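You operate a simulated robot arm through the tools that you are given. There is no shell and no other tool.

You run a simulated robot arm. Do the job below in one go: nothing can be reset, and whatever is moved stays where it is left.

## Task
Test the lamps, zero the count and start the cell at 75 %.
Fine: speed knob; reset, desk mode knob on AUTO; start comes last.

Only the result counts: the job must be done as asked and must still hold three seconds after the hand-in. Knocking over, shifting, dropping, spilling or breaking anything else fails it.

## Robot
A 7-joint arm with a fingered hand, fixed in place. Base frame: the origin is on the floor under the middle of its stand, x ahead of it, y to its left, z up; the work surface is at about z = 0.9. Readings come in m, degrees, newtons and seconds.
With the tool pointing down near the work surface it reaches from about 0.18 to 0.8 m from the base axis. Its first joint turns from -166.0 to 166.0 degrees. Payload 4.9 kg.
Tool frame: the origin (TCP) lies between the finger pads and is the grasp point; the fingertips stand 0.032 m ahead of it; z points along the fingers, y is the line along which they close. The gripper opens to 0.192 m; its body begins 0.089 m behind the TCP. The gripper is a hand of 3 fingers: y runs from the thumb to the fingers, the wrist lies at [0, 0, -0.267] in the tool frame, and closing takes about 1.5 s.
Orientation is that of the tool frame in the base frame, as a unit quaternion [w, x, y, z]. With the fingers straight down and closing along the base's y, the tool's x points along the base's -x, its y along +y and its z along -z.

## Interface
- The arm moves only by the tool jog_arm. Its argument "plan" is text: rows parted by semicolons, each of 6 numbers parted by spaces: the turn, a rotation vector about the tool's x, y, z in degrees, then the shift along the tool's x, y, z in mm. In form: ax ay az tx ty tz; .... A call has 1 to 20 rows; each row is the pose to reach, as a shift and turn from the pose commanded when the call began, along the tool's axes at that moment. "jaw" is the finger opening in mm, from 0 to 192, set as the call begins (left out, the last holds). A row lasts 0.2 s, in which the tool goes at most 0.05 m and 8.6 degrees; a call with a longer step from one row to the next is refused whole, and so is a gripper value outside its range. Where a pose cannot be reached the arm comes as near as it can. A force on the tool above 40 N (or 10 N above the force at the start of the call, whichever is more), or a blocked arm, ends the call early, and 0.2 s more pass. Each finger travels about 0.153 m/s and halts on what it meets, pressing with about 22 N; the grip force reading is that of the motor and also rises with nothing between the fingers. The clock runs only during rows and for 0.2 s after the last one: add rows that repeat a pose to give the fingers time. The reply holds the time, the measured pose of the TCP, the force on the tool along the base axes, the opening and the grip force, in the units named above and with some noise, with the torque about the TCP (base axes, N m) and any sound that the robot's microphone picked up.
- Cameras (640 x 400 px; columns grow to the right, rows downward): "scene" is fixed at [0.4008, -0.6503, 1.6636]; the picture's right is [0.99, -0.10, 0.00], its down [-0.07, -0.63, -0.77] and it looks along [0.08, 0.77, -0.63] (base axes); focal length 364 px, centre (320, 200). "wrist" rides on the gripper at [0.08, -0.046, -0.113] in the tool frame; the picture's right is [0.50, 0.87, 0.00], its down [-0.67, 0.39, -0.63] and it looks along [-0.55, 0.32, 0.78] (tool axes); focal length 226 px, centre (320, 200). There is no depth. A picture from a camera that has moved, and an enlarged one, comes with that camera's place and axes in the base frame and with its lens.
- get_image(camera): a new picture of that camera. No time passes.
- set_fingers(finger1, finger2, thumb_bend): sets how far each is bent, from 0 (flat) to 1 (curled in); at 0.3 the hand is open as for a grip, at 0.7 the pads meet at the TCP. One left out holds its place. A second passes; each finger stops where it meets its share of the squeeze, and holds until it gets a number again. A gripper value or a shape takes the hand back. It gives what a move gives, with no picture; readings hold the bend of each and the force on the fingers (four entries, about 0 where the hand has none), thumb and palm.
- grasp_type(shape): the hand has 3 fingers and takes this shape, open, in about a second: jaw (thumb against the fingers, like two jaws); tri (thumb and two fingers); tip (a fingertip pinch); poke (one finger out to press); point (the index stretched); flat (the hand flat); cup (the hand cupped); fist (a fist). The gripper value then closes the fingers along that shape, each until it touches; the sizes above hold for jaw. It gives what a move gives, with no picture.
- enlarge(camera, box): a new picture of the part [left, top, right, bottom] of that camera's present view, enlarged. No time passes.
- hand_in(): hands the job in; it is judged then, once.

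Nothing tells you positions but the pictures and the camera data. Unless the task says otherwise, let go and move clear before handing in.

The tools are called after "Request:" as a command line: name --argument value ..., lists and objects as JSON in quotes. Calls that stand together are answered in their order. jog_arm: Moves the arm, as the interface text tells. Its arguments: {"type":"object","properties":{"plan":{"type":"string"},"jaw":{"type":"number"}},"required":["plan"]} The other tools are called the same way: grasp_type (shape) gives the hand a shape; set_fingers (finger1, finger2, thumb_bend) moves the fingers one by one; get_image (camera) takes a picture; enlarge (camera, box) takes an enlarged picture of a part of a camera's view; hand_in () hands the job in.

At the start:

```text
t: 0.0
eef_pos: [0.4531, 0.2321, 1.2502]
ee_rot: [0.0, 0.001, 1.0, 0.0]
force: [-0.3, 0.0, 0.4]
ft_torque: [0.05, 0.02, 0.0]
grip_width: 0.1917
finger_force: 0.1
shape: jaw
bend: [0.3, 0.3, 0.3]
finger forces: [0.0, 0.0, 0.0, 0.0, 0.1, 0.1]
```

scene: 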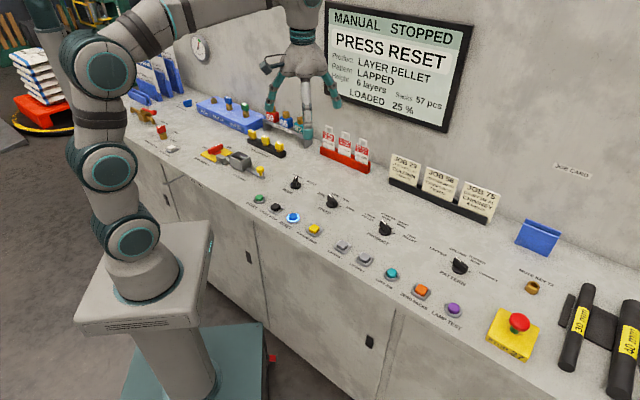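
wrist: 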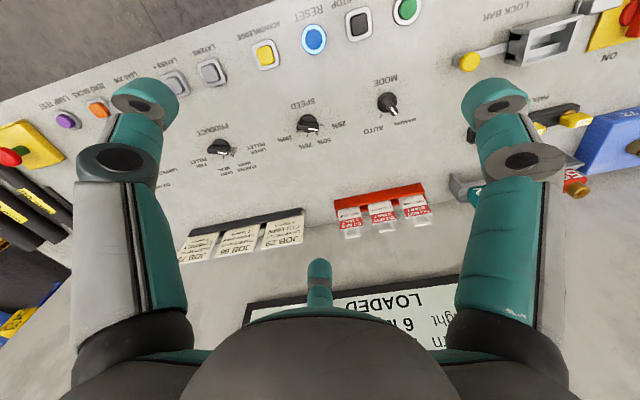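

I see a desk with pushbuttons along the front, knobs behind them and a display on the wall. I'll take enlarged pictures to read the labels before moving.

Request:
enlarge --camera "scene" --box '[240, 160, 400, 260]'

Request:
enlarge --camera "scene" --box '[320, 200, 560, 350]'

Request:
enlarge --camera "scene" --box '[310, 0, 490, 120]'

Request:
enlarge --camera "scene" --box '[110, 70, 300, 200]'

Request:
enlarge --camera "wrist" --box '[160, 0, 480, 200]'

```text
4.00 times, centred on (320, 210) of scene
camera zoom: at [0.4008, -0.6503, 1.6636], right [0.99, -0.1, 0.0], down [-0.07, -0.63, -0.77], along [0.08, 0.77, -0.63], focal length 1454 px, centre (320, 160)
```

zoom: 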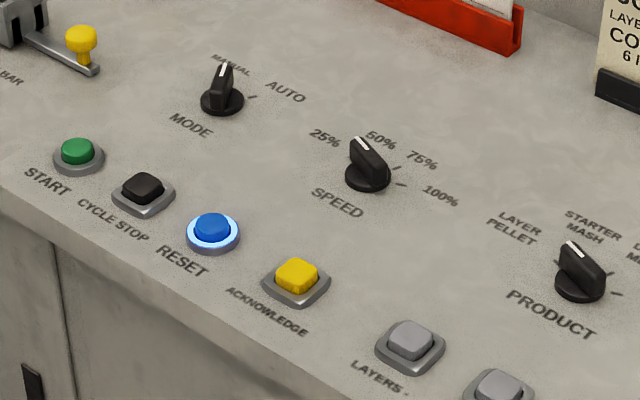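

```text
2.67 times, centred on (440, 275) of scene
camera zoom: at [0.4008, -0.6503, 1.6636], right [0.99, -0.1, 0.0], down [-0.07, -0.63, -0.77], along [0.08, 0.77, -0.63], focal length 970 px, centre (0, 0)
```

zoom: 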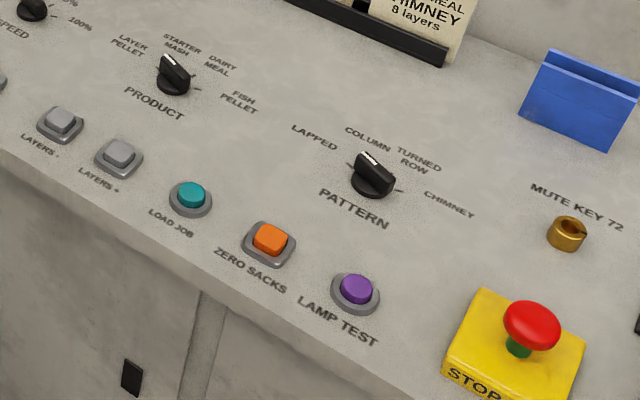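

```text
3.33 times, centred on (400, 60) of scene
camera zoom: at [0.4008, -0.6503, 1.6636], right [0.99, -0.1, 0.0], down [-0.07, -0.63, -0.77], along [0.08, 0.77, -0.63], focal length 1212 px, centre (53, 667)
```

zoom: 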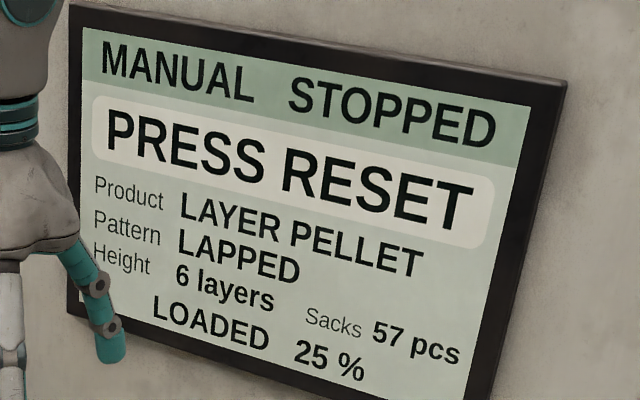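

```text
3.08 times, centred on (205, 135) of scene
camera zoom: at [0.4008, -0.6503, 1.6636], right [0.99, -0.1, 0.0], down [-0.07, -0.63, -0.77], along [0.08, 0.77, -0.63], focal length 1119 px, centre (674, 400)
```

zoom: 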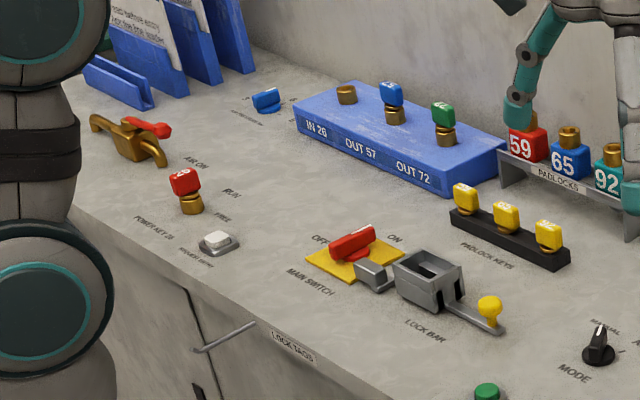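

```text
2.00 times, centred on (320, 100) of wrist
camera zoom: at [0.3729, 0.1856, 1.3626], right [-0.5, 0.87, 0.0], down [0.67, 0.39, 0.63], along [0.55, 0.32, -0.78], focal length 452 px, centre (320, 400)
```

zoom: 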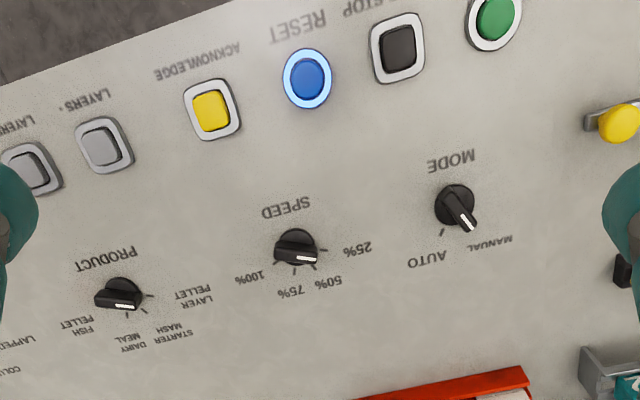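

The desk runs diagonally to the base axes, with START and MODE at the left end and LAMP TEST at the far right. I'll look closer at the knob pointers and the display before I move.

Request:
enlarge --camera "wrist" --box '[270, 80, 430, 180]'

Request:
enlarge --camera "scene" --box '[280, 165, 360, 215]'

Request:
enlarge --camera "scene" --box '[240, 180, 320, 230]'

Request:
enlarge --camera "scene" --box '[400, 270, 480, 320]'

```text
4.00 times, centred on (350, 130) of wrist
camera zoom: at [0.3729, 0.1856, 1.3626], right [-0.5, 0.87, 0.0], down [0.67, 0.39, 0.63], along [0.55, 0.32, -0.78], focal length 904 px, centre (200, 480)
```

zoom: 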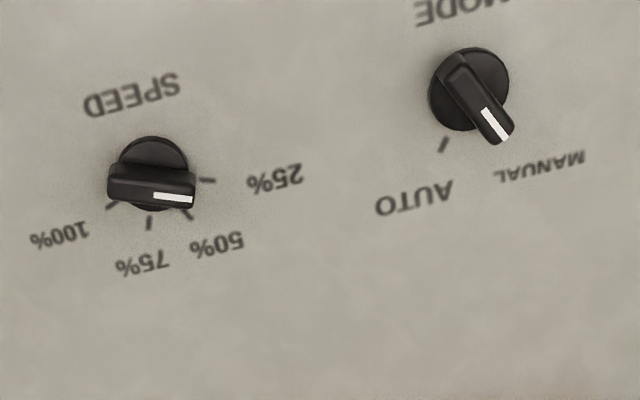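

```text
8.00 times, centred on (320, 190) of scene
camera zoom: at [0.4008, -0.6503, 1.6636], right [0.99, -0.1, 0.0], down [-0.07, -0.63, -0.77], along [0.08, 0.77, -0.63], focal length 2909 px, centre (320, 280)
```

zoom: 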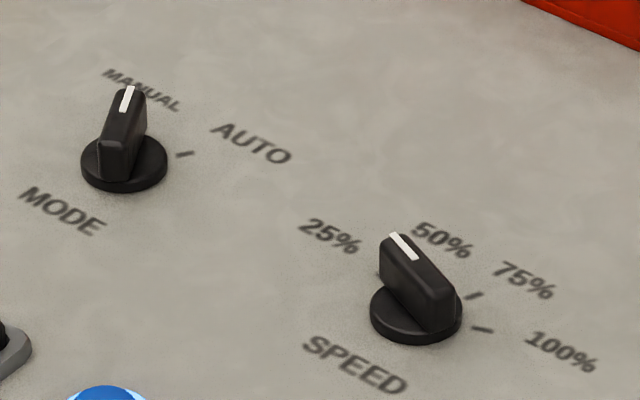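

```text
8.00 times, centred on (280, 205) of scene
camera zoom: at [0.4008, -0.6503, 1.6636], right [0.99, -0.1, 0.0], down [-0.07, -0.63, -0.77], along [0.08, 0.77, -0.63], focal length 2909 px, centre (640, 160)
```

zoom: 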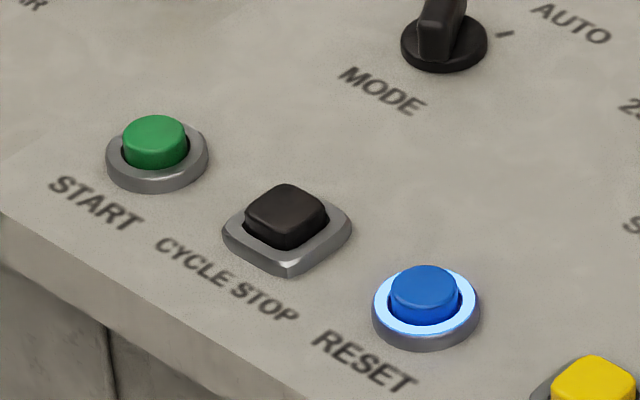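

```text
8.00 times, centred on (440, 295) of scene
camera zoom: at [0.4008, -0.6503, 1.6636], right [0.99, -0.1, 0.0], down [-0.07, -0.63, -0.77], along [0.08, 0.77, -0.63], focal length 2909 px, centre (-640, -560)
```

zoom: 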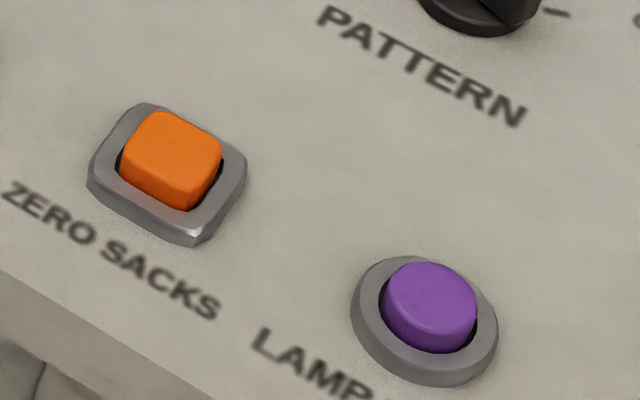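

The speed knob points at 25 % and the mode knob at MANUAL, and the display asks for RESET. I'm well above the desk, so I'll try the poke shape here to find where the pressing fingertip lies.

Request:
grasp_type --shape "poke"

Request:
get_image --camera "wrist"

Request:
enlarge --camera "scene" --box '[220, 0, 380, 150]'

```text
t: 0.9
eef_pos: [0.4532, 0.231, 1.2492]
ee_rot: [0.0, 0.0, 1.0, 0.0]
force: [0.3, 0.0, -0.3]
ft_torque: [0.0, 0.01, -0.02]
grip_width: 0.0001
finger_force: 0.0
shape: poke
bend: [1.0, 1.0, 0.91]
finger forces: [0.0, 0.1, 0.0, 0.0, 0.1, 0.0]
```

```text
taken
camera wrist: at [0.3729, 0.1856, 1.3627], right [-0.5, 0.87, 0.0], down [0.67, 0.39, 0.63], along [0.55, 0.32, -0.78], focal length 226 px, centre (320, 200)
```

wrist: 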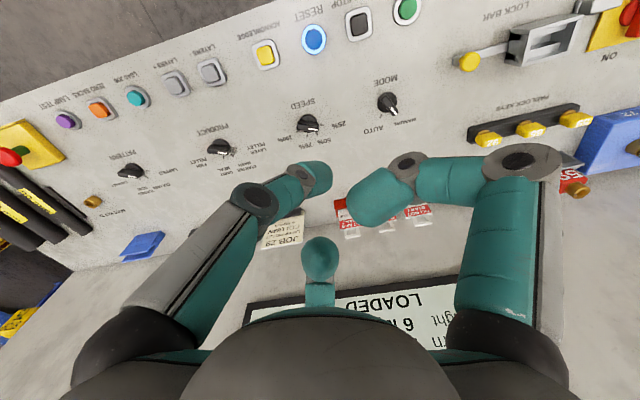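

```text
2.67 times, centred on (300, 75) of scene
camera zoom: at [0.4008, -0.6503, 1.6636], right [0.99, -0.1, 0.0], down [-0.07, -0.63, -0.77], along [0.08, 0.77, -0.63], focal length 970 px, centre (373, 533)
```

zoom: 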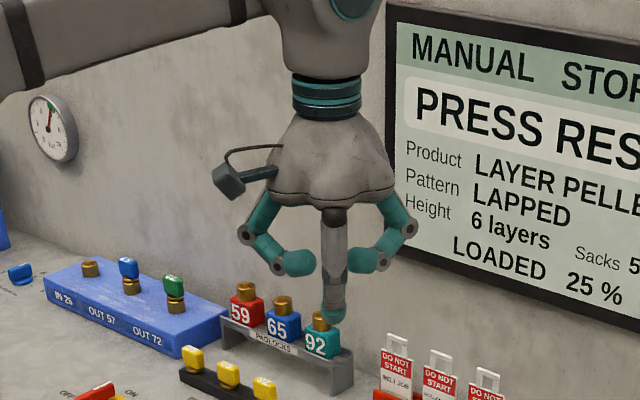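

In poke, two digits curl up and the thumb ends near the TCP axis. I'll try the point shape to compare.

Request:
grasp_type --shape "point"

Request:
get_image --camera "wrist"

Request:
enlarge --camera "scene" --box '[220, 0, 380, 150]'

```text
t: 1.8
eef_pos: [0.4527, 0.2322, 1.2496]
ee_rot: [0.001, 0.0, 1.0, 0.001]
force: [0.2, 0.7, 0.4]
ft_torque: [-0.03, -0.04, 0.02]
grip_width: 0.1845
finger_force: 0.2
shape: point
bend: [0.7, 1.0, 0.78]
finger forces: [0.0, 0.1, 0.0, 0.0, 0.0, 0.1]
```

```text
taken
camera wrist: at [0.3729, 0.1856, 1.3626], right [-0.5, 0.87, 0.0], down [0.67, 0.39, 0.63], along [0.55, 0.32, -0.78], focal length 226 px, centre (320, 200)
```

wrist: 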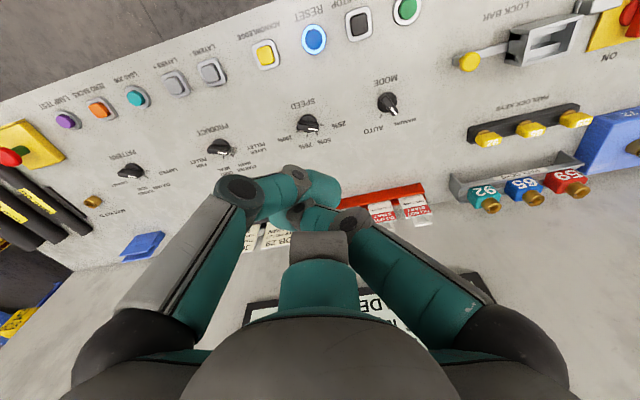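

```text
2.67 times, centred on (300, 75) of scene
camera zoom: at [0.4008, -0.6503, 1.6636], right [0.99, -0.1, 0.0], down [-0.07, -0.63, -0.77], along [0.08, 0.77, -0.63], focal length 970 px, centre (373, 533)
```

zoom: 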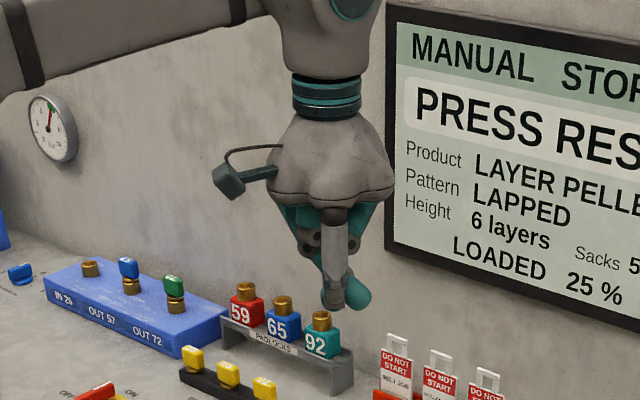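

The point shape may not have settled yet. I'll let a little time pass and look again.

Request:
jog_arm --plan "0 0 0 0 0 0;0 0 0 0 0 0;0 0 0 0 0 0;0 0 0 0 0 0"

Request:
get_image --camera "wrist"

Request:
enlarge --camera "scene" --box '[220, 0, 380, 150]'

```text
t: 2.8
eef_pos: [0.4528, 0.2328, 1.2503]
ee_rot: [0.0, 0.0, 1.0, 0.0]
force: [0.8, -0.2, -0.3]
ft_torque: [-0.01, 0.0, 0.01]
grip_width: 0.1844
finger_force: 0.1
shape: point
bend: [0.7, 1.0, 0.78]
finger forces: [0.0, 0.1, 0.1, 0.1, 0.0, 0.1]
```

```text
taken
camera wrist: at [0.3729, 0.1856, 1.3626], right [-0.5, 0.87, 0.0], down [0.67, 0.39, 0.63], along [0.55, 0.32, -0.78], focal length 226 px, centre (320, 200)
```

wrist: 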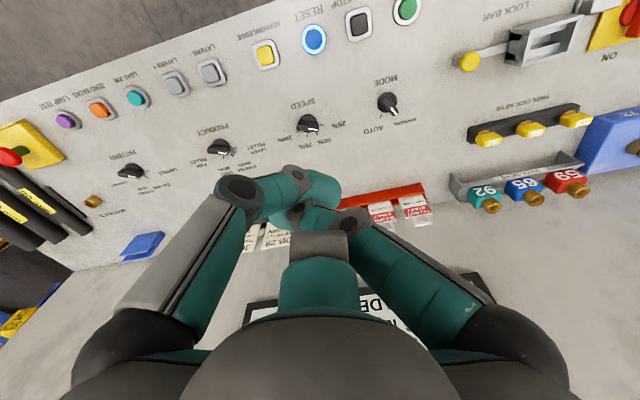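

```text
2.67 times, centred on (300, 75) of scene
camera zoom: at [0.4008, -0.6503, 1.6636], right [0.99, -0.1, 0.0], down [-0.07, -0.63, -0.77], along [0.08, 0.77, -0.63], focal length 970 px, centre (373, 533)
```

zoom: 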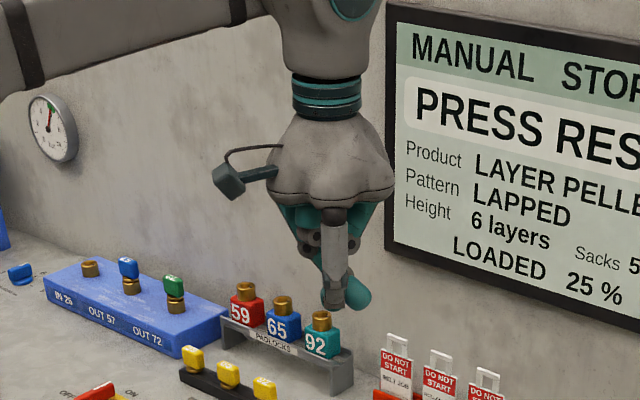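

The point shape bunches the fingers together, so it's no use here. I'll go back to poke and measure the thumb tip in both cameras.

Request:
grasp_type --shape "poke"

Request:
enlarge --camera "wrist" --box '[240, 130, 400, 230]'

Request:
enlarge --camera "scene" --box '[270, 70, 350, 120]'

```text
t: 3.7
eef_pos: [0.4533, 0.2304, 1.2498]
ee_rot: [0.0, 0.0, 1.0, 0.0]
force: [0.1, -0.8, -0.6]
ft_torque: [-0.02, -0.02, -0.01]
grip_width: 0.0002
finger_force: 0.1
shape: poke
bend: [1.0, 1.0, 0.91]
finger forces: [0.0, 0.0, 0.0, 0.1, 0.0, 0.0]
```

```text
4.00 times, centred on (320, 180) of wrist
camera zoom: at [0.3729, 0.1857, 1.3626], right [-0.5, 0.87, 0.0], down [0.67, 0.39, 0.63], along [0.55, 0.32, -0.78], focal length 904 px, centre (320, 280)
```

zoom: 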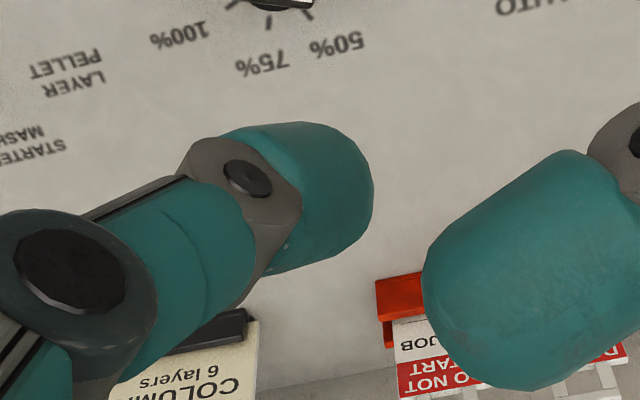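

```text
8.00 times, centred on (310, 95) of scene
camera zoom: at [0.4008, -0.6503, 1.6636], right [0.99, -0.1, 0.0], down [-0.07, -0.63, -0.77], along [0.08, 0.77, -0.63], focal length 2909 px, centre (400, 1040)
```

zoom: 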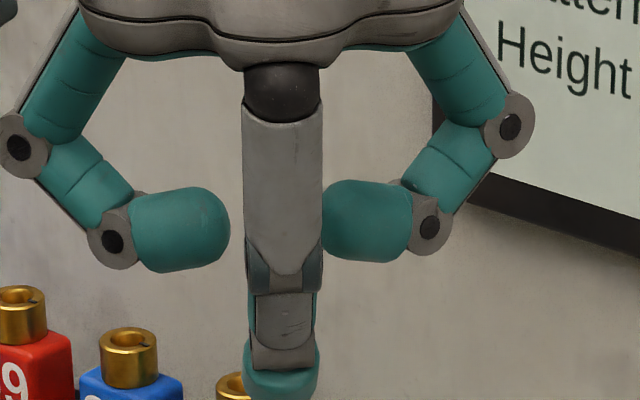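

In poke the thumb's last link is tilted well inward. I'll try a straighter thumb with the other two fingers fully curled.

Request:
set_fingers --finger1 1.0 --finger2 1.0 --thumb_bend 0.6

Request:
enlarge --camera "wrist" --box '[160, 80, 480, 280]'

Request:
enlarge --camera "scene" --box '[256, 60, 352, 130]'

```text
t: 4.7
eef_pos: [0.4522, 0.2328, 1.2497]
ee_rot: [0.001, 0.0, 1.0, 0.0]
force: [0.1, -0.3, 0.3]
ft_torque: [-0.01, 0.03, 0.03]
grip_width: 0.0377
finger_force: 0.0
shape: fingers
bend: [0.99, 0.99, 0.6]
finger forces: [0.0, 0.1, 0.1, 0.1, 0.0, 0.0]
```

```text
2.00 times, centred on (320, 180) of wrist
camera zoom: at [0.3729, 0.1856, 1.3626], right [-0.5, 0.87, 0.0], down [0.67, 0.39, 0.63], along [0.55, 0.32, -0.78], focal length 452 px, centre (320, 240)
```

zoom: 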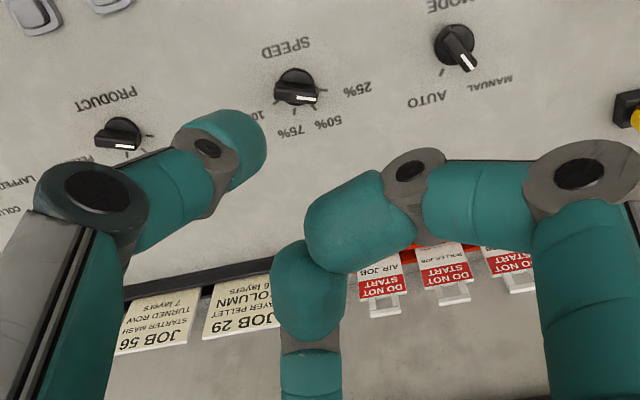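

```text
5.71 times, centred on (304, 95) of scene
camera zoom: at [0.4008, -0.6503, 1.6636], right [0.99, -0.1, 0.0], down [-0.07, -0.63, -0.77], along [0.08, 0.77, -0.63], focal length 2078 px, centre (411, 800)
```

zoom: 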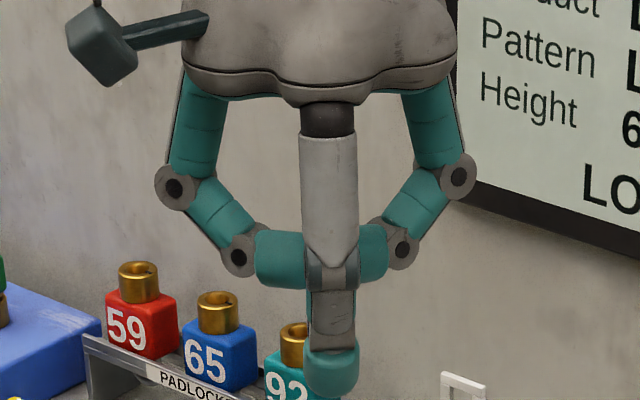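

With the thumb at 0.6 the tip sits about 32 mm to the thumb side and 39 mm ahead of the TCP. I'll try 0.45 for a more vertical tip.

Request:
set_fingers --finger1 1.0 --finger2 1.0 --thumb_bend 0.45

Request:
enlarge --camera "wrist" --box '[160, 80, 480, 280]'

Request:
enlarge --camera "scene" --box '[256, 70, 352, 140]'

```text
t: 5.7
eef_pos: [0.4516, 0.2325, 1.2507]
ee_rot: [0.0, 0.0, 1.0, 0.0]
force: [-0.5, -0.4, -0.3]
ft_torque: [-0.01, 0.02, -0.02]
grip_width: 0.0676
finger_force: 0.0
shape: fingers
bend: [0.99, 0.99, 0.45]
finger forces: [0.0, 0.0, 0.0, 0.0, 0.0, 0.0]
```

```text
2.00 times, centred on (320, 180) of wrist
camera zoom: at [0.3729, 0.1856, 1.3626], right [-0.5, 0.87, 0.0], down [0.67, 0.39, 0.63], along [0.55, 0.32, -0.78], focal length 452 px, centre (320, 240)
```

zoom: 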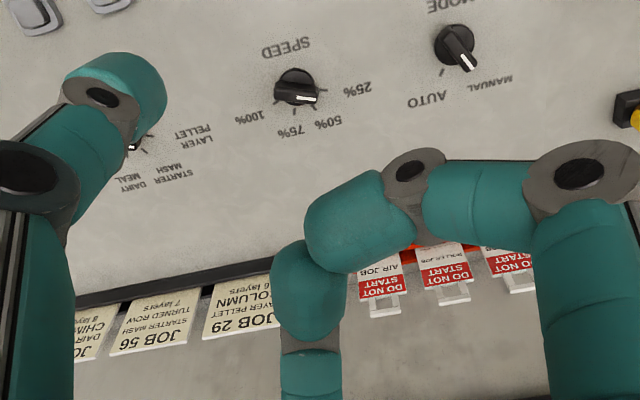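

```text
5.71 times, centred on (304, 105) of scene
camera zoom: at [0.4008, -0.6503, 1.6636], right [0.99, -0.1, 0.0], down [-0.07, -0.63, -0.77], along [0.08, 0.77, -0.63], focal length 2078 px, centre (411, 743)
```

zoom: 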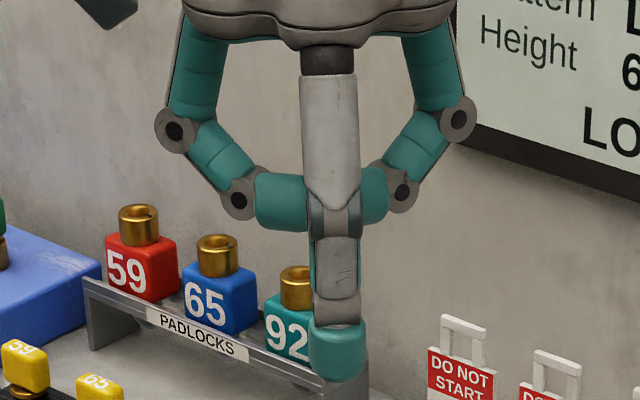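

With the thumb at 0.45, its tip is about 72 mm to the thumb side and 44 mm ahead of the TCP. That clears the curled fingers nicely. Next I'll travel high across to LAMP TEST, at about (0.765, -0.185), turning the hand so the thumb points outward.

Request:
jog_arm --plan "0 0 -5 -21 -32 0;0 0 -10 -42 -63 0;0 0 -15 -63 -95 0;0 0 -20 -84 -127 0;0 0 -25 -105 -159 0;0 0 -30 -126 -190 0;0 0 -35 -146 -222 0;0 0 -40 -167 -254 0;0 0 -45 -188 -286 0;0 0 -50 -209 -317 0;0 0 -55 -230 -349 0;0 0 -60 -251 -381 0;0 0 -60 -251 -381 40;0 0 -60 -251 -381 80;0 0 -60 -251 -381 120"

Request:
get_image --camera "wrist"

Request:
get_image --camera "scene"

```text
t: 8.9
eef_pos: [0.7012, -0.1483, 1.1313]
ee_rot: [0.0, -0.501, 0.865, 0.0]
force: [0.4, -1.1, 0.3]
ft_torque: [0.0, -0.01, 0.01]
grip_width: 0.0675
finger_force: 0.0
shape: fingers
bend: [0.99, 0.99, 0.45]
finger forces: [0.0, 0.0, 0.0, 0.0, 0.0, 0.0]
out of reach, approached as far as the arm can: row 11, 12, 13
```

```text
taken
camera wrist: at [0.7017, -0.2403, 1.2435], right [-1.0, 0.0, 0.0], down [0.0, 0.78, 0.63], along [0.0, 0.63, -0.78], focal length 226 px, centre (320, 200)
```

wrist: 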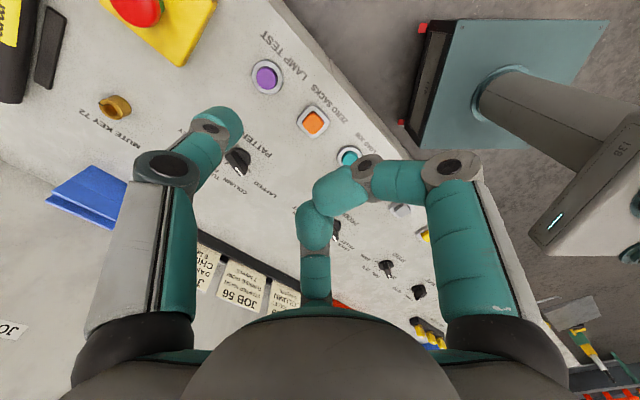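

```text
taken
```

scene: 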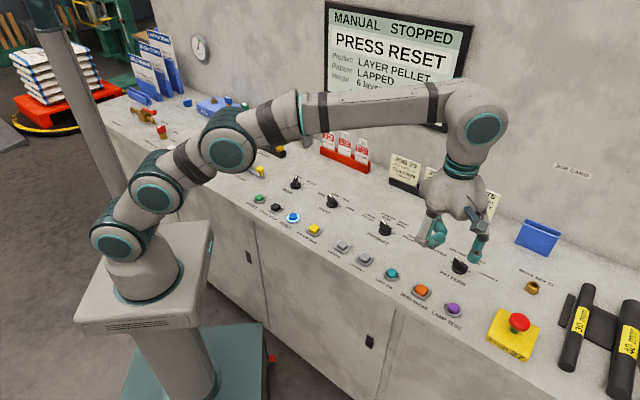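

The arm reached the hover pose. The wrist view puts LAMP TEST at about (0.769, -0.181) and my thumb tip above (0.764, -0.184). I'll go down part way and check the alignment.

Request:
jog_arm --plan "0 0 0 0 0 40;0 0 0 0 0 80;0 0 0 0 -2 110;0 0 0 0 -4 120"

Request:
get_image --camera "wrist"

Request:
enlarge --camera "scene" --box '[390, 240, 518, 320]'

```text
t: 9.9
eef_pos: [0.7071, -0.1504, 1.0098]
ee_rot: [-0.001, -0.5, 0.866, 0.0]
force: [-0.6, 0.1, 0.4]
ft_torque: [0.01, -0.01, -0.01]
grip_width: 0.0676
finger_force: 0.0
shape: fingers
bend: [0.99, 0.99, 0.45]
finger forces: [0.1, 0.0, 0.1, 0.0, 0.0, 0.1]
```

```text
taken
camera wrist: at [0.7072, -0.2424, 1.1229], right [-1.0, 0.0, 0.0], down [0.0, 0.78, 0.63], along [0.0, 0.63, -0.78], focal length 226 px, centre (320, 200)
```

wrist: 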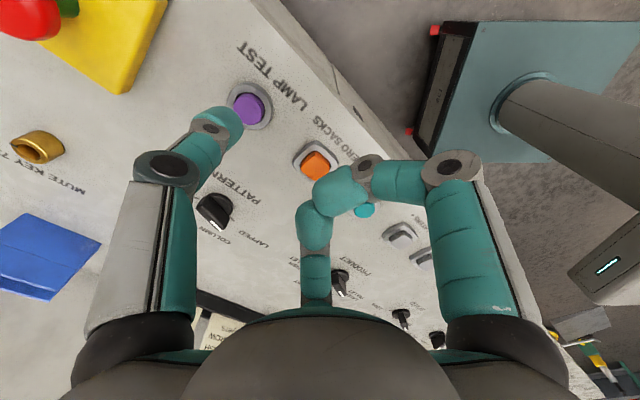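

```text
5.00 times, centred on (454, 280) of scene
camera zoom: at [0.4008, -0.6503, 1.6636], right [0.99, -0.1, 0.0], down [-0.07, -0.63, -0.77], along [0.08, 0.77, -0.63], focal length 1818 px, centre (-350, -200)
```

zoom: 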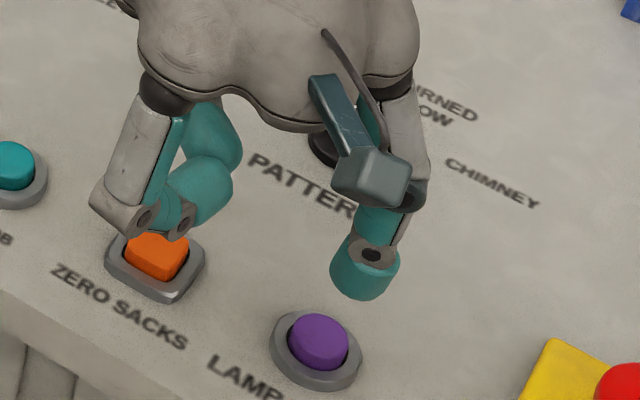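

The tip is within a few mm of the button. I'll correct by (-3, +5) mm and step down until it touches, watching the force.

Request:
jog_arm --plan "0 0 0 -3 5 15;0 0 0 -3 5 30;0 0 0 -3 5 36;0 0 0 -3 5 40;0 0 0 -3 5 43"

Request:
enlarge --camera "scene" --box '[390, 250, 518, 330]'

Request:
enlarge --camera "wrist" --box '[160, 40, 320, 140]'

```text
t: 11.1
eef_pos: [0.7038, -0.1459, 0.9668]
ee_rot: [0.0, -0.5, 0.866, 0.001]
force: [0.6, -0.8, 0.8]
ft_torque: [0.03, 0.01, -0.01]
grip_width: 0.0674
finger_force: 0.0
shape: fingers
bend: [0.99, 0.99, 0.45]
finger forces: [0.0, 0.0, 0.0, 0.0, 0.1, 0.0]
```

```text
5.00 times, centred on (454, 290) of scene
camera zoom: at [0.4008, -0.6503, 1.6636], right [0.99, -0.1, 0.0], down [-0.07, -0.63, -0.77], along [0.08, 0.77, -0.63], focal length 1818 px, centre (-350, -250)
```

zoom: 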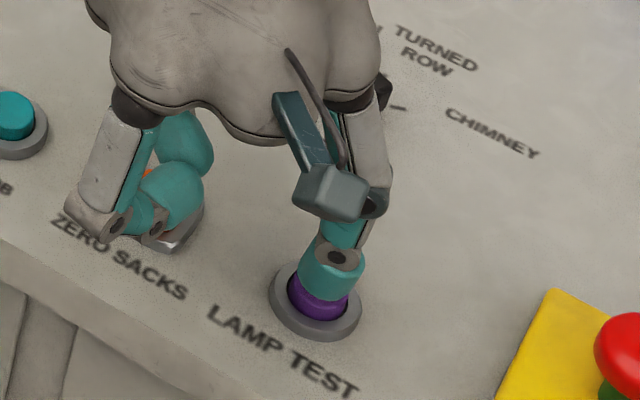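

```text
4.00 times, centred on (240, 90) of wrist
camera zoom: at [0.7041, -0.2384, 1.079], right [-1.0, 0.0, 0.0], down [0.0, 0.78, 0.63], along [0.0, 0.63, -0.78], focal length 904 px, centre (640, 640)
```

zoom: 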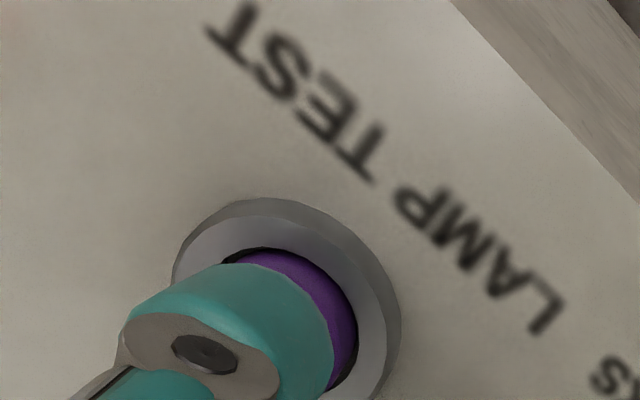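

The thumb is right over the purple cap, with no contact yet. I'll carry on down in 2 mm steps.

Request:
jog_arm --plan "0 0 0 0 0 2;0 0 0 0 0 4;0 0 0 0 0 6;0 0 0 0 0 8"

Request:
get_image --camera "scene"

```text
t: 12.1
eef_pos: [0.705, -0.1459, 0.9587]
ee_rot: [0.0, -0.5, 0.866, 0.0]
force: [0.0, -0.6, -0.1]
ft_torque: [0.02, -0.02, 0.01]
grip_width: 0.0673
finger_force: 0.0
shape: fingers
bend: [0.99, 0.99, 0.45]
finger forces: [0.0, 0.0, 0.0, 0.0, 0.0, 0.1]
```

```text
taken
```

scene: 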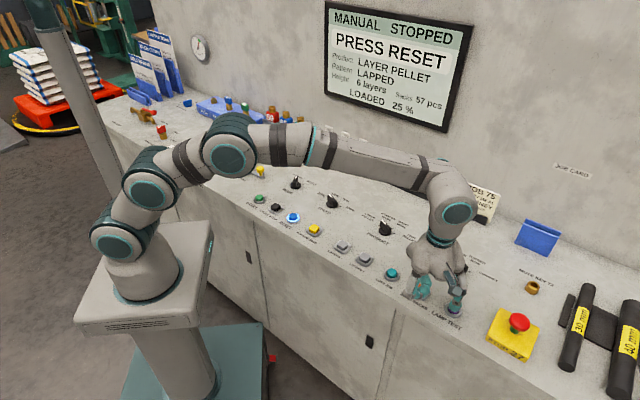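

Request:
jog_arm --plan "0 0 0 0 0 2;0 0 0 0 0 4;0 0 0 0 0 6"

Request:
enlarge --camera "scene" --box '[390, 250, 518, 330]'

Request:
get_image --camera "scene"

```text
t: 12.9
eef_pos: [0.704, -0.1449, 0.9539]
ee_rot: [0.0, -0.501, 0.866, -0.001]
force: [0.5, 0.4, 2.8]
ft_torque: [-0.07, -0.09, 0.0]
grip_width: 0.0677
finger_force: 0.9
shape: fingers
bend: [0.99, 0.99, 0.45]
finger forces: [0.0, 0.1, 0.0, 0.1, 1.9, 0.0]
heard: click
```

```text
5.00 times, centred on (454, 290) of scene
camera zoom: at [0.4008, -0.6503, 1.6636], right [0.99, -0.1, 0.0], down [-0.07, -0.63, -0.77], along [0.08, 0.77, -0.63], focal length 1818 px, centre (-350, -250)
```

zoom: 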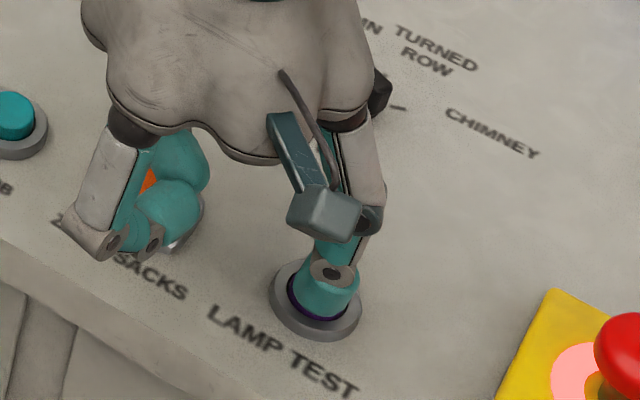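

```text
taken
```

scene: 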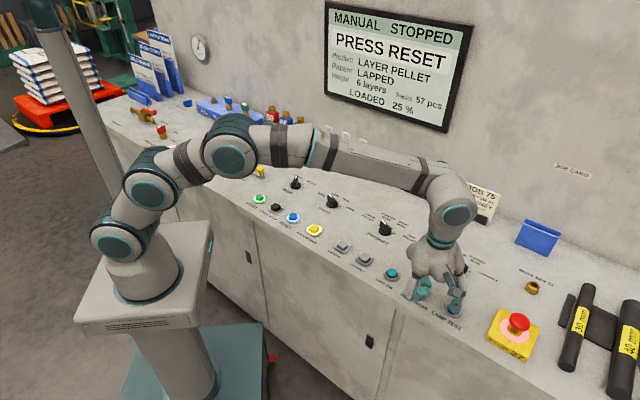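

LAMP TEST clicked and the START, RESET, ACKNOWLEDGE and stop lamps are all lit. I'll hold it for about two seconds, then lift off.

Request:
jog_arm --plan "0 0 0 0 0 0;0 0 0 0 0 0;0 0 0 0 0 0;0 0 0 0 0 0;0 0 0 0 0 0;0 0 0 0 0 0;0 0 0 0 0 0;0 0 0 0 0 0;0 0 0 0 0 0;0 0 0 0 0 0"

Request:
get_image --camera "scene"

```text
t: 15.1
eef_pos: [0.7044, -0.1474, 0.9539]
ee_rot: [0.0, -0.5, 0.866, -0.001]
force: [0.7, 0.6, 2.0]
ft_torque: [-0.05, -0.1, 0.09]
grip_width: 0.0675
finger_force: 1.0
shape: fingers
bend: [0.99, 0.99, 0.45]
finger forces: [0.0, 0.0, 0.0, 0.0, 2.0, 0.0]
```

```text
taken
```

scene: 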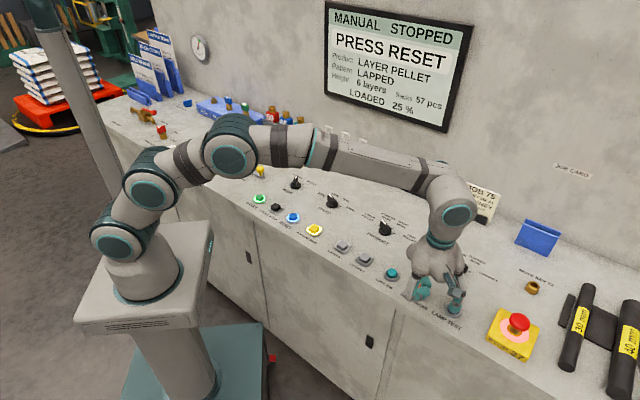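

The lamps stayed lit throughout the hold. Now I'll lift and move over ZERO SACKS, about 59 mm left along the desk.

Request:
jog_arm --plan "0 0 0 0 0 -15;0 0 0 0 0 -45;0 0 0 -10 35 -45;0 0 0 -18 65 -45;0 0 0 -23 81 -45;0 0 0 -23 81 -30;0 0 0 -23 81 -15"

Request:
enlarge --camera "scene" --box '[360, 235, 488, 315]'

Request:
enlarge --camera "wrist" --box '[160, 40, 320, 140]'

Request:
get_image --camera "scene"

```text
t: 16.7
eef_pos: [0.6453, -0.0858, 0.9675]
ee_rot: [0.0, -0.5, 0.866, 0.0]
force: [-0.1, 0.7, 0.1]
ft_torque: [0.0, 0.02, -0.01]
grip_width: 0.0677
finger_force: 0.1
shape: fingers
bend: [0.99, 0.99, 0.45]
finger forces: [0.0, 0.1, 0.0, 0.0, 0.0, 0.1]
```

```text
5.00 times, centred on (424, 275) of scene
camera zoom: at [0.4008, -0.6503, 1.6636], right [0.99, -0.1, 0.0], down [-0.07, -0.63, -0.77], along [0.08, 0.77, -0.63], focal length 1818 px, centre (-200, -175)
```

zoom: 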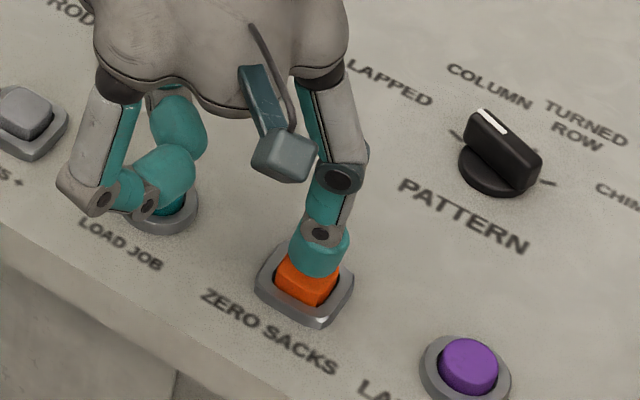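

```text
4.00 times, centred on (240, 90) of wrist
camera zoom: at [0.646, -0.1776, 1.0804], right [-1.0, 0.0, 0.0], down [0.0, 0.78, 0.63], along [0.0, 0.63, -0.78], focal length 904 px, centre (640, 640)
```

zoom: 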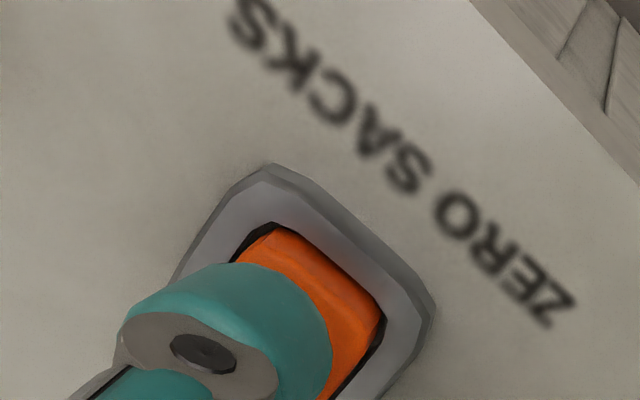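

```text
taken
```

scene: 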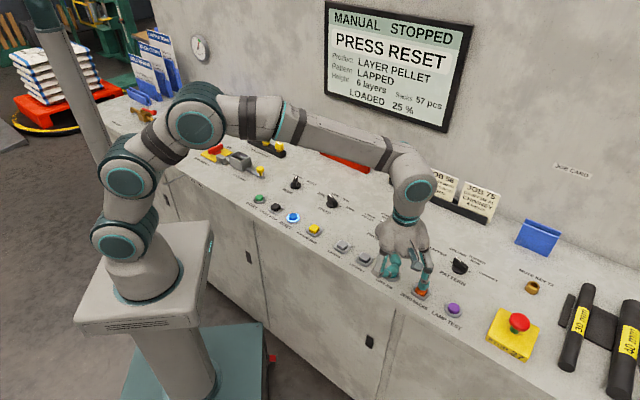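

The lamps are back to normal and the thumb is over the orange cap. Now I'll press ZERO SACKS in small steps.

Request:
jog_arm --plan "0 0 0 3 2 4;0 0 0 3 2 8;0 0 0 3 2 10;0 0 0 3 2 12;0 0 0 3 2 14"

Request:
enlarge --camera "scene" --box '[310, 0, 490, 120]'

```text
t: 17.9
eef_pos: [0.6427, -0.0861, 0.9535]
ee_rot: [-0.001, -0.5, 0.866, -0.001]
force: [-0.3, 0.4, 1.2]
ft_torque: [-0.04, -0.1, 0.01]
grip_width: 0.0677
finger_force: 1.2
shape: fingers
bend: [0.99, 0.99, 0.45]
finger forces: [0.1, 0.1, 0.0, 0.1, 1.5, 0.0]
```

```text
3.33 times, centred on (400, 60) of scene
camera zoom: at [0.4008, -0.6503, 1.6636], right [0.99, -0.1, 0.0], down [-0.07, -0.63, -0.77], along [0.08, 0.77, -0.63], focal length 1212 px, centre (53, 667)
```

zoom: 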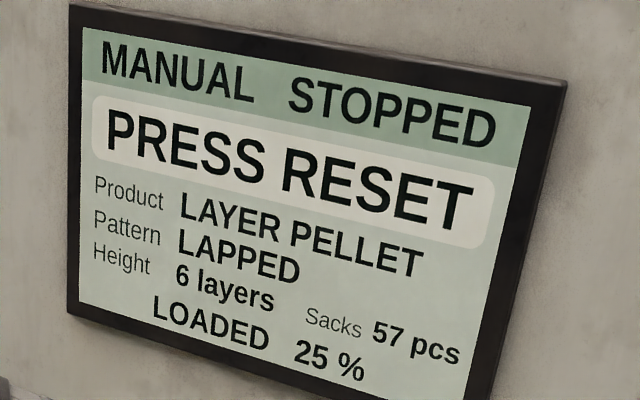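

Contact, but no click yet. I'll press a little further.

Request:
jog_arm --plan "0 0 0 0 0 1;0 0 0 0 0 2"

Request:
enlarge --camera "scene" --box '[310, 0, 490, 120]'

```text
t: 18.5
eef_pos: [0.6421, -0.0875, 0.9528]
ee_rot: [0.0, -0.5, 0.866, 0.0]
force: [-0.2, 0.8, 2.7]
ft_torque: [-0.07, -0.17, 0.09]
grip_width: 0.0676
finger_force: 1.0
shape: fingers
bend: [0.99, 0.99, 0.45]
finger forces: [0.0, 0.0, 0.1, 0.0, 2.6, 0.1]
heard: click
```

```text
3.33 times, centred on (400, 60) of scene
camera zoom: at [0.4008, -0.6503, 1.6636], right [0.99, -0.1, 0.0], down [-0.07, -0.63, -0.77], along [0.08, 0.77, -0.63], focal length 1212 px, centre (53, 667)
```

zoom: 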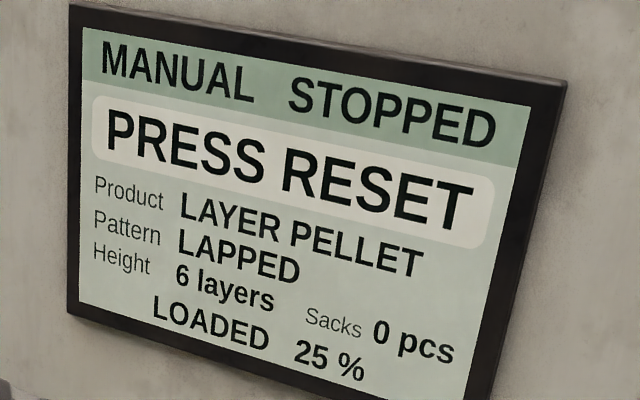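

The count now reads 0 pcs. I'll lift off and travel to above the SPEED knob, turning the hand so its closing line sits across the knob bar.

Request:
jog_arm --plan "0 0 0 0 0 -20;0 0 0 0 0 -50;0 0 0 0 0 -85;0 0 -6.7 -25 29 -95;0 0 -13.3 -50 57 -105;0 0 -20 -76 86 -115;0 0 -26.7 -101 115 -125;0 0 -33.3 -126 143 -135;0 0 -40 -151 172 -145;0 0 -46.7 -176 200 -155;0 0 -53.3 -202 229 -165;0 0 -60 -227 258 -175;0 0 -60 -227 258 -175"

Request:
get_image --camera "wrist"

Request:
get_image --camera "scene"

```text
t: 21.3
eef_pos: [0.5181, 0.2527, 1.1219]
ee_rot: [0.003, 0.853, -0.522, 0.007]
force: [-0.3, -0.8, 0.1]
ft_torque: [0.01, 0.02, -0.01]
grip_width: 0.067
finger_force: 0.0
shape: fingers
bend: [0.98, 0.99, 0.45]
finger forces: [0.1, 0.1, 0.0, 0.0, 0.1, 0.0]
out of reach, approached as far as the arm can: row 11, 12, 13
```

```text
taken
camera wrist: at [0.595, 0.2052, 1.235], right [-0.54, -0.84, 0.01], down [-0.66, 0.43, 0.62], along [-0.52, 0.33, -0.78], focal length 226 px, centre (320, 200)
```

wrist: 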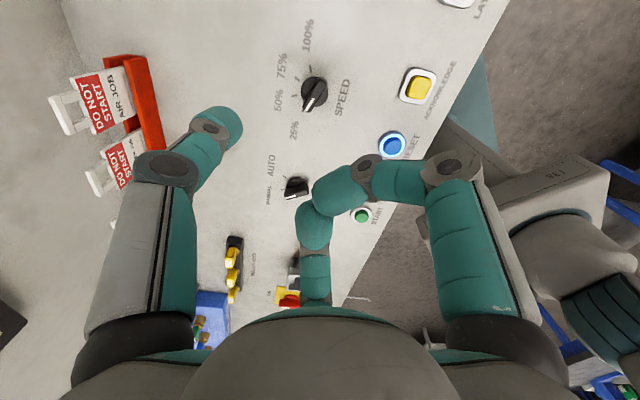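

```text
taken
```

scene: 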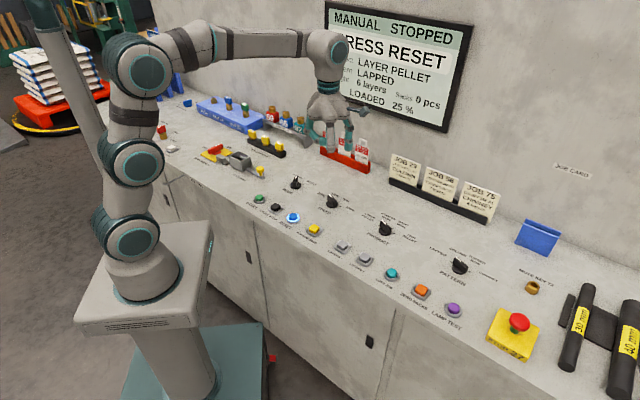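

The wrist joint runs into its limit near this turn. I'll turn the hand the other way, about 170° back, so the closing line lies across the bar with range to spare for the knob turn.

Request:
jog_arm --plan "0 0 8.5 0 0 0;0 0 17 0 0 0;0 0 25.5 0 0 0;0 0 34 0 0 0;0 0 42.5 0 0 0;0 0 51 0 0 0;0 0 59.5 0 0 0;0 0 68 0 0 0;0 0 76.5 0 0 0;0 0 85 0 0 0;0 0 93.5 0 0 0;0 0 102 0 0 0;0 0 110.5 0 0 0;0 0 119 0 0 0;0 0 127.5 0 0 0;0 0 136 0 0 0;0 0 144.5 0 0 0;0 0 153 0 0 0;0 0 161.5 0 0 0;0 0 170 0 0 0"

Request:
grasp_type --shape "tip"

Request:
get_image --camera "wrist"

Request:
get_image --camera "scene"

```text
t: 25.5
eef_pos: [0.5188, 0.2544, 1.1215]
ee_rot: [0.007, 0.447, 0.895, -0.004]
force: [-0.3, 0.6, 0.2]
ft_torque: [0.0, 0.04, -0.01]
grip_width: 0.0673
finger_force: 0.1
shape: fingers
bend: [0.98, 0.99, 0.45]
finger forces: [0.0, 0.0, 0.0, 0.0, 0.0, 0.0]
```

```text
t: 26.4
eef_pos: [0.5195, 0.2539, 1.1218]
ee_rot: [0.008, 0.446, 0.895, -0.003]
force: [0.0, -0.3, 0.6]
ft_torque: [-0.02, 0.01, -0.02]
grip_width: 0.1919
finger_force: 0.1
shape: tip
bend: [0.3, 0.3, 0.3]
finger forces: [0.0, 0.0, 0.1, 0.0, 0.0, 0.0]
```

```text
taken
camera wrist: at [0.4339, 0.2903, 1.2333], right [0.39, 0.92, -0.01], down [0.71, -0.29, 0.64], along [0.59, -0.26, -0.77], focal length 226 px, centre (320, 200)
```

wrist: 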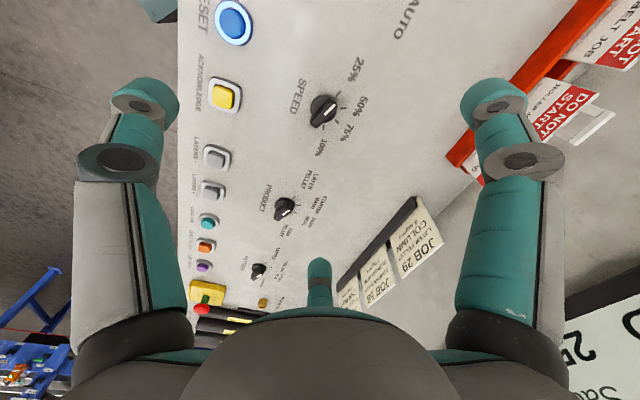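

```text
taken
```

scene: 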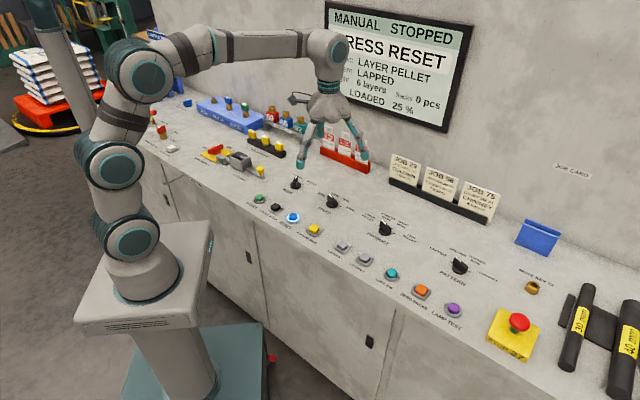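

The closing line is now at about 37°. I'll partly close in the tip shape to see how the fingers arrange.

Request:
jog_arm --plan "0 0 0 0 0 0;0 0 0 0 0 0;0 0 0 0 0 0;0 0 0 0 0 0;0 0 0 0 0 0" --jaw 30

Request:
get_image --camera "wrist"

Request:
enlarge --camera "scene" --box '[270, 90, 398, 170]'

```text
t: 27.6
eef_pos: [0.5199, 0.2535, 1.1223]
ee_rot: [0.008, 0.447, 0.895, -0.003]
force: [-0.3, 0.6, 0.0]
ft_torque: [0.01, 0.01, 0.0]
grip_width: 0.0304
finger_force: 0.1
shape: tip
bend: [0.76, 0.76, 0.7]
finger forces: [0.1, 0.0, 0.0, 0.0, 0.0, 0.1]
```

```text
taken
camera wrist: at [0.4339, 0.2904, 1.2333], right [0.39, 0.92, -0.01], down [0.71, -0.29, 0.64], along [0.59, -0.26, -0.77], focal length 226 px, centre (320, 200)
```

wrist: 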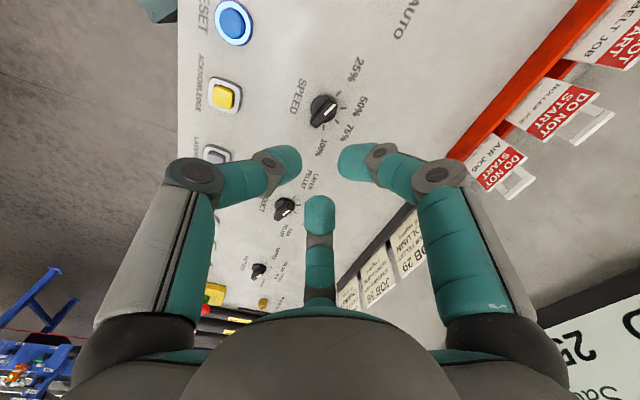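

```text
5.00 times, centred on (334, 130) of scene
camera zoom: at [0.4008, -0.6503, 1.6636], right [0.99, -0.1, 0.0], down [-0.07, -0.63, -0.77], along [0.08, 0.77, -0.63], focal length 1818 px, centre (250, 550)
```

zoom: 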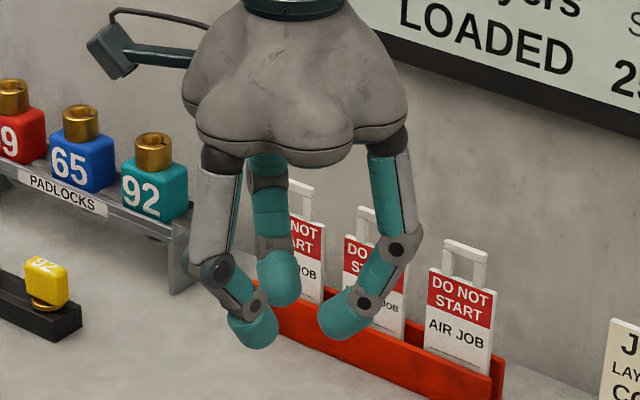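

Request:
grasp_type --shape "jaw"

Request:
jog_arm --plan "0 0 0 0 0 0;0 0 0 0 0 0;0 0 0 0 0 0;0 0 0 0 0 0;0 0 0 0 0 0" --jaw 30

Request:
get_image --camera "wrist"

Request:
enlarge --camera "scene" --box '[270, 90, 398, 170]'

```text
t: 28.5
eef_pos: [0.5182, 0.254, 1.1225]
ee_rot: [0.007, 0.446, 0.895, -0.004]
force: [0.5, -0.6, -0.4]
ft_torque: [0.0, 0.02, 0.02]
grip_width: 0.1919
finger_force: 0.1
shape: jaw
bend: [0.3, 0.3, 0.3]
finger forces: [0.0, 0.0, 0.0, 0.0, 0.0, 0.1]
```

```text
t: 29.7
eef_pos: [0.52, 0.2525, 1.1214]
ee_rot: [0.007, 0.446, 0.895, -0.004]
force: [-0.2, 0.0, -0.4]
ft_torque: [-0.02, 0.02, -0.01]
grip_width: 0.0303
finger_force: 0.0
shape: jaw
bend: [0.76, 0.76, 0.7]
finger forces: [0.1, 0.1, 0.0, 0.0, 0.0, 0.0]
```

```text
taken
camera wrist: at [0.4339, 0.2904, 1.2333], right [0.39, 0.92, -0.01], down [0.71, -0.29, 0.64], along [0.59, -0.26, -0.77], focal length 226 px, centre (320, 200)
```

wrist: 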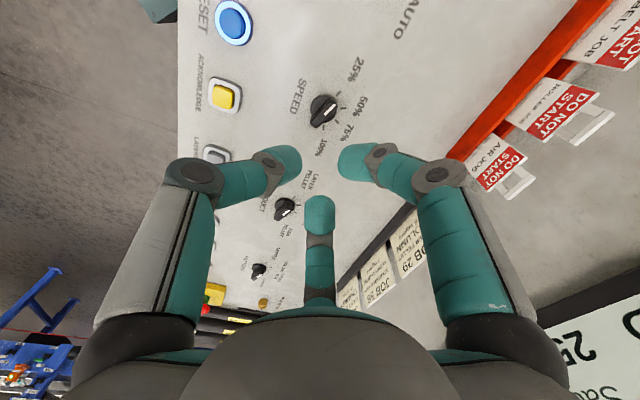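

```text
5.00 times, centred on (334, 130) of scene
camera zoom: at [0.4008, -0.6503, 1.6636], right [0.99, -0.1, 0.0], down [-0.07, -0.63, -0.77], along [0.08, 0.77, -0.63], focal length 1818 px, centre (250, 550)
```

zoom: 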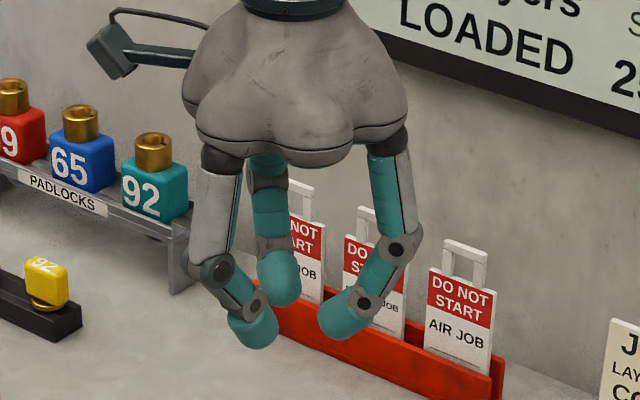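

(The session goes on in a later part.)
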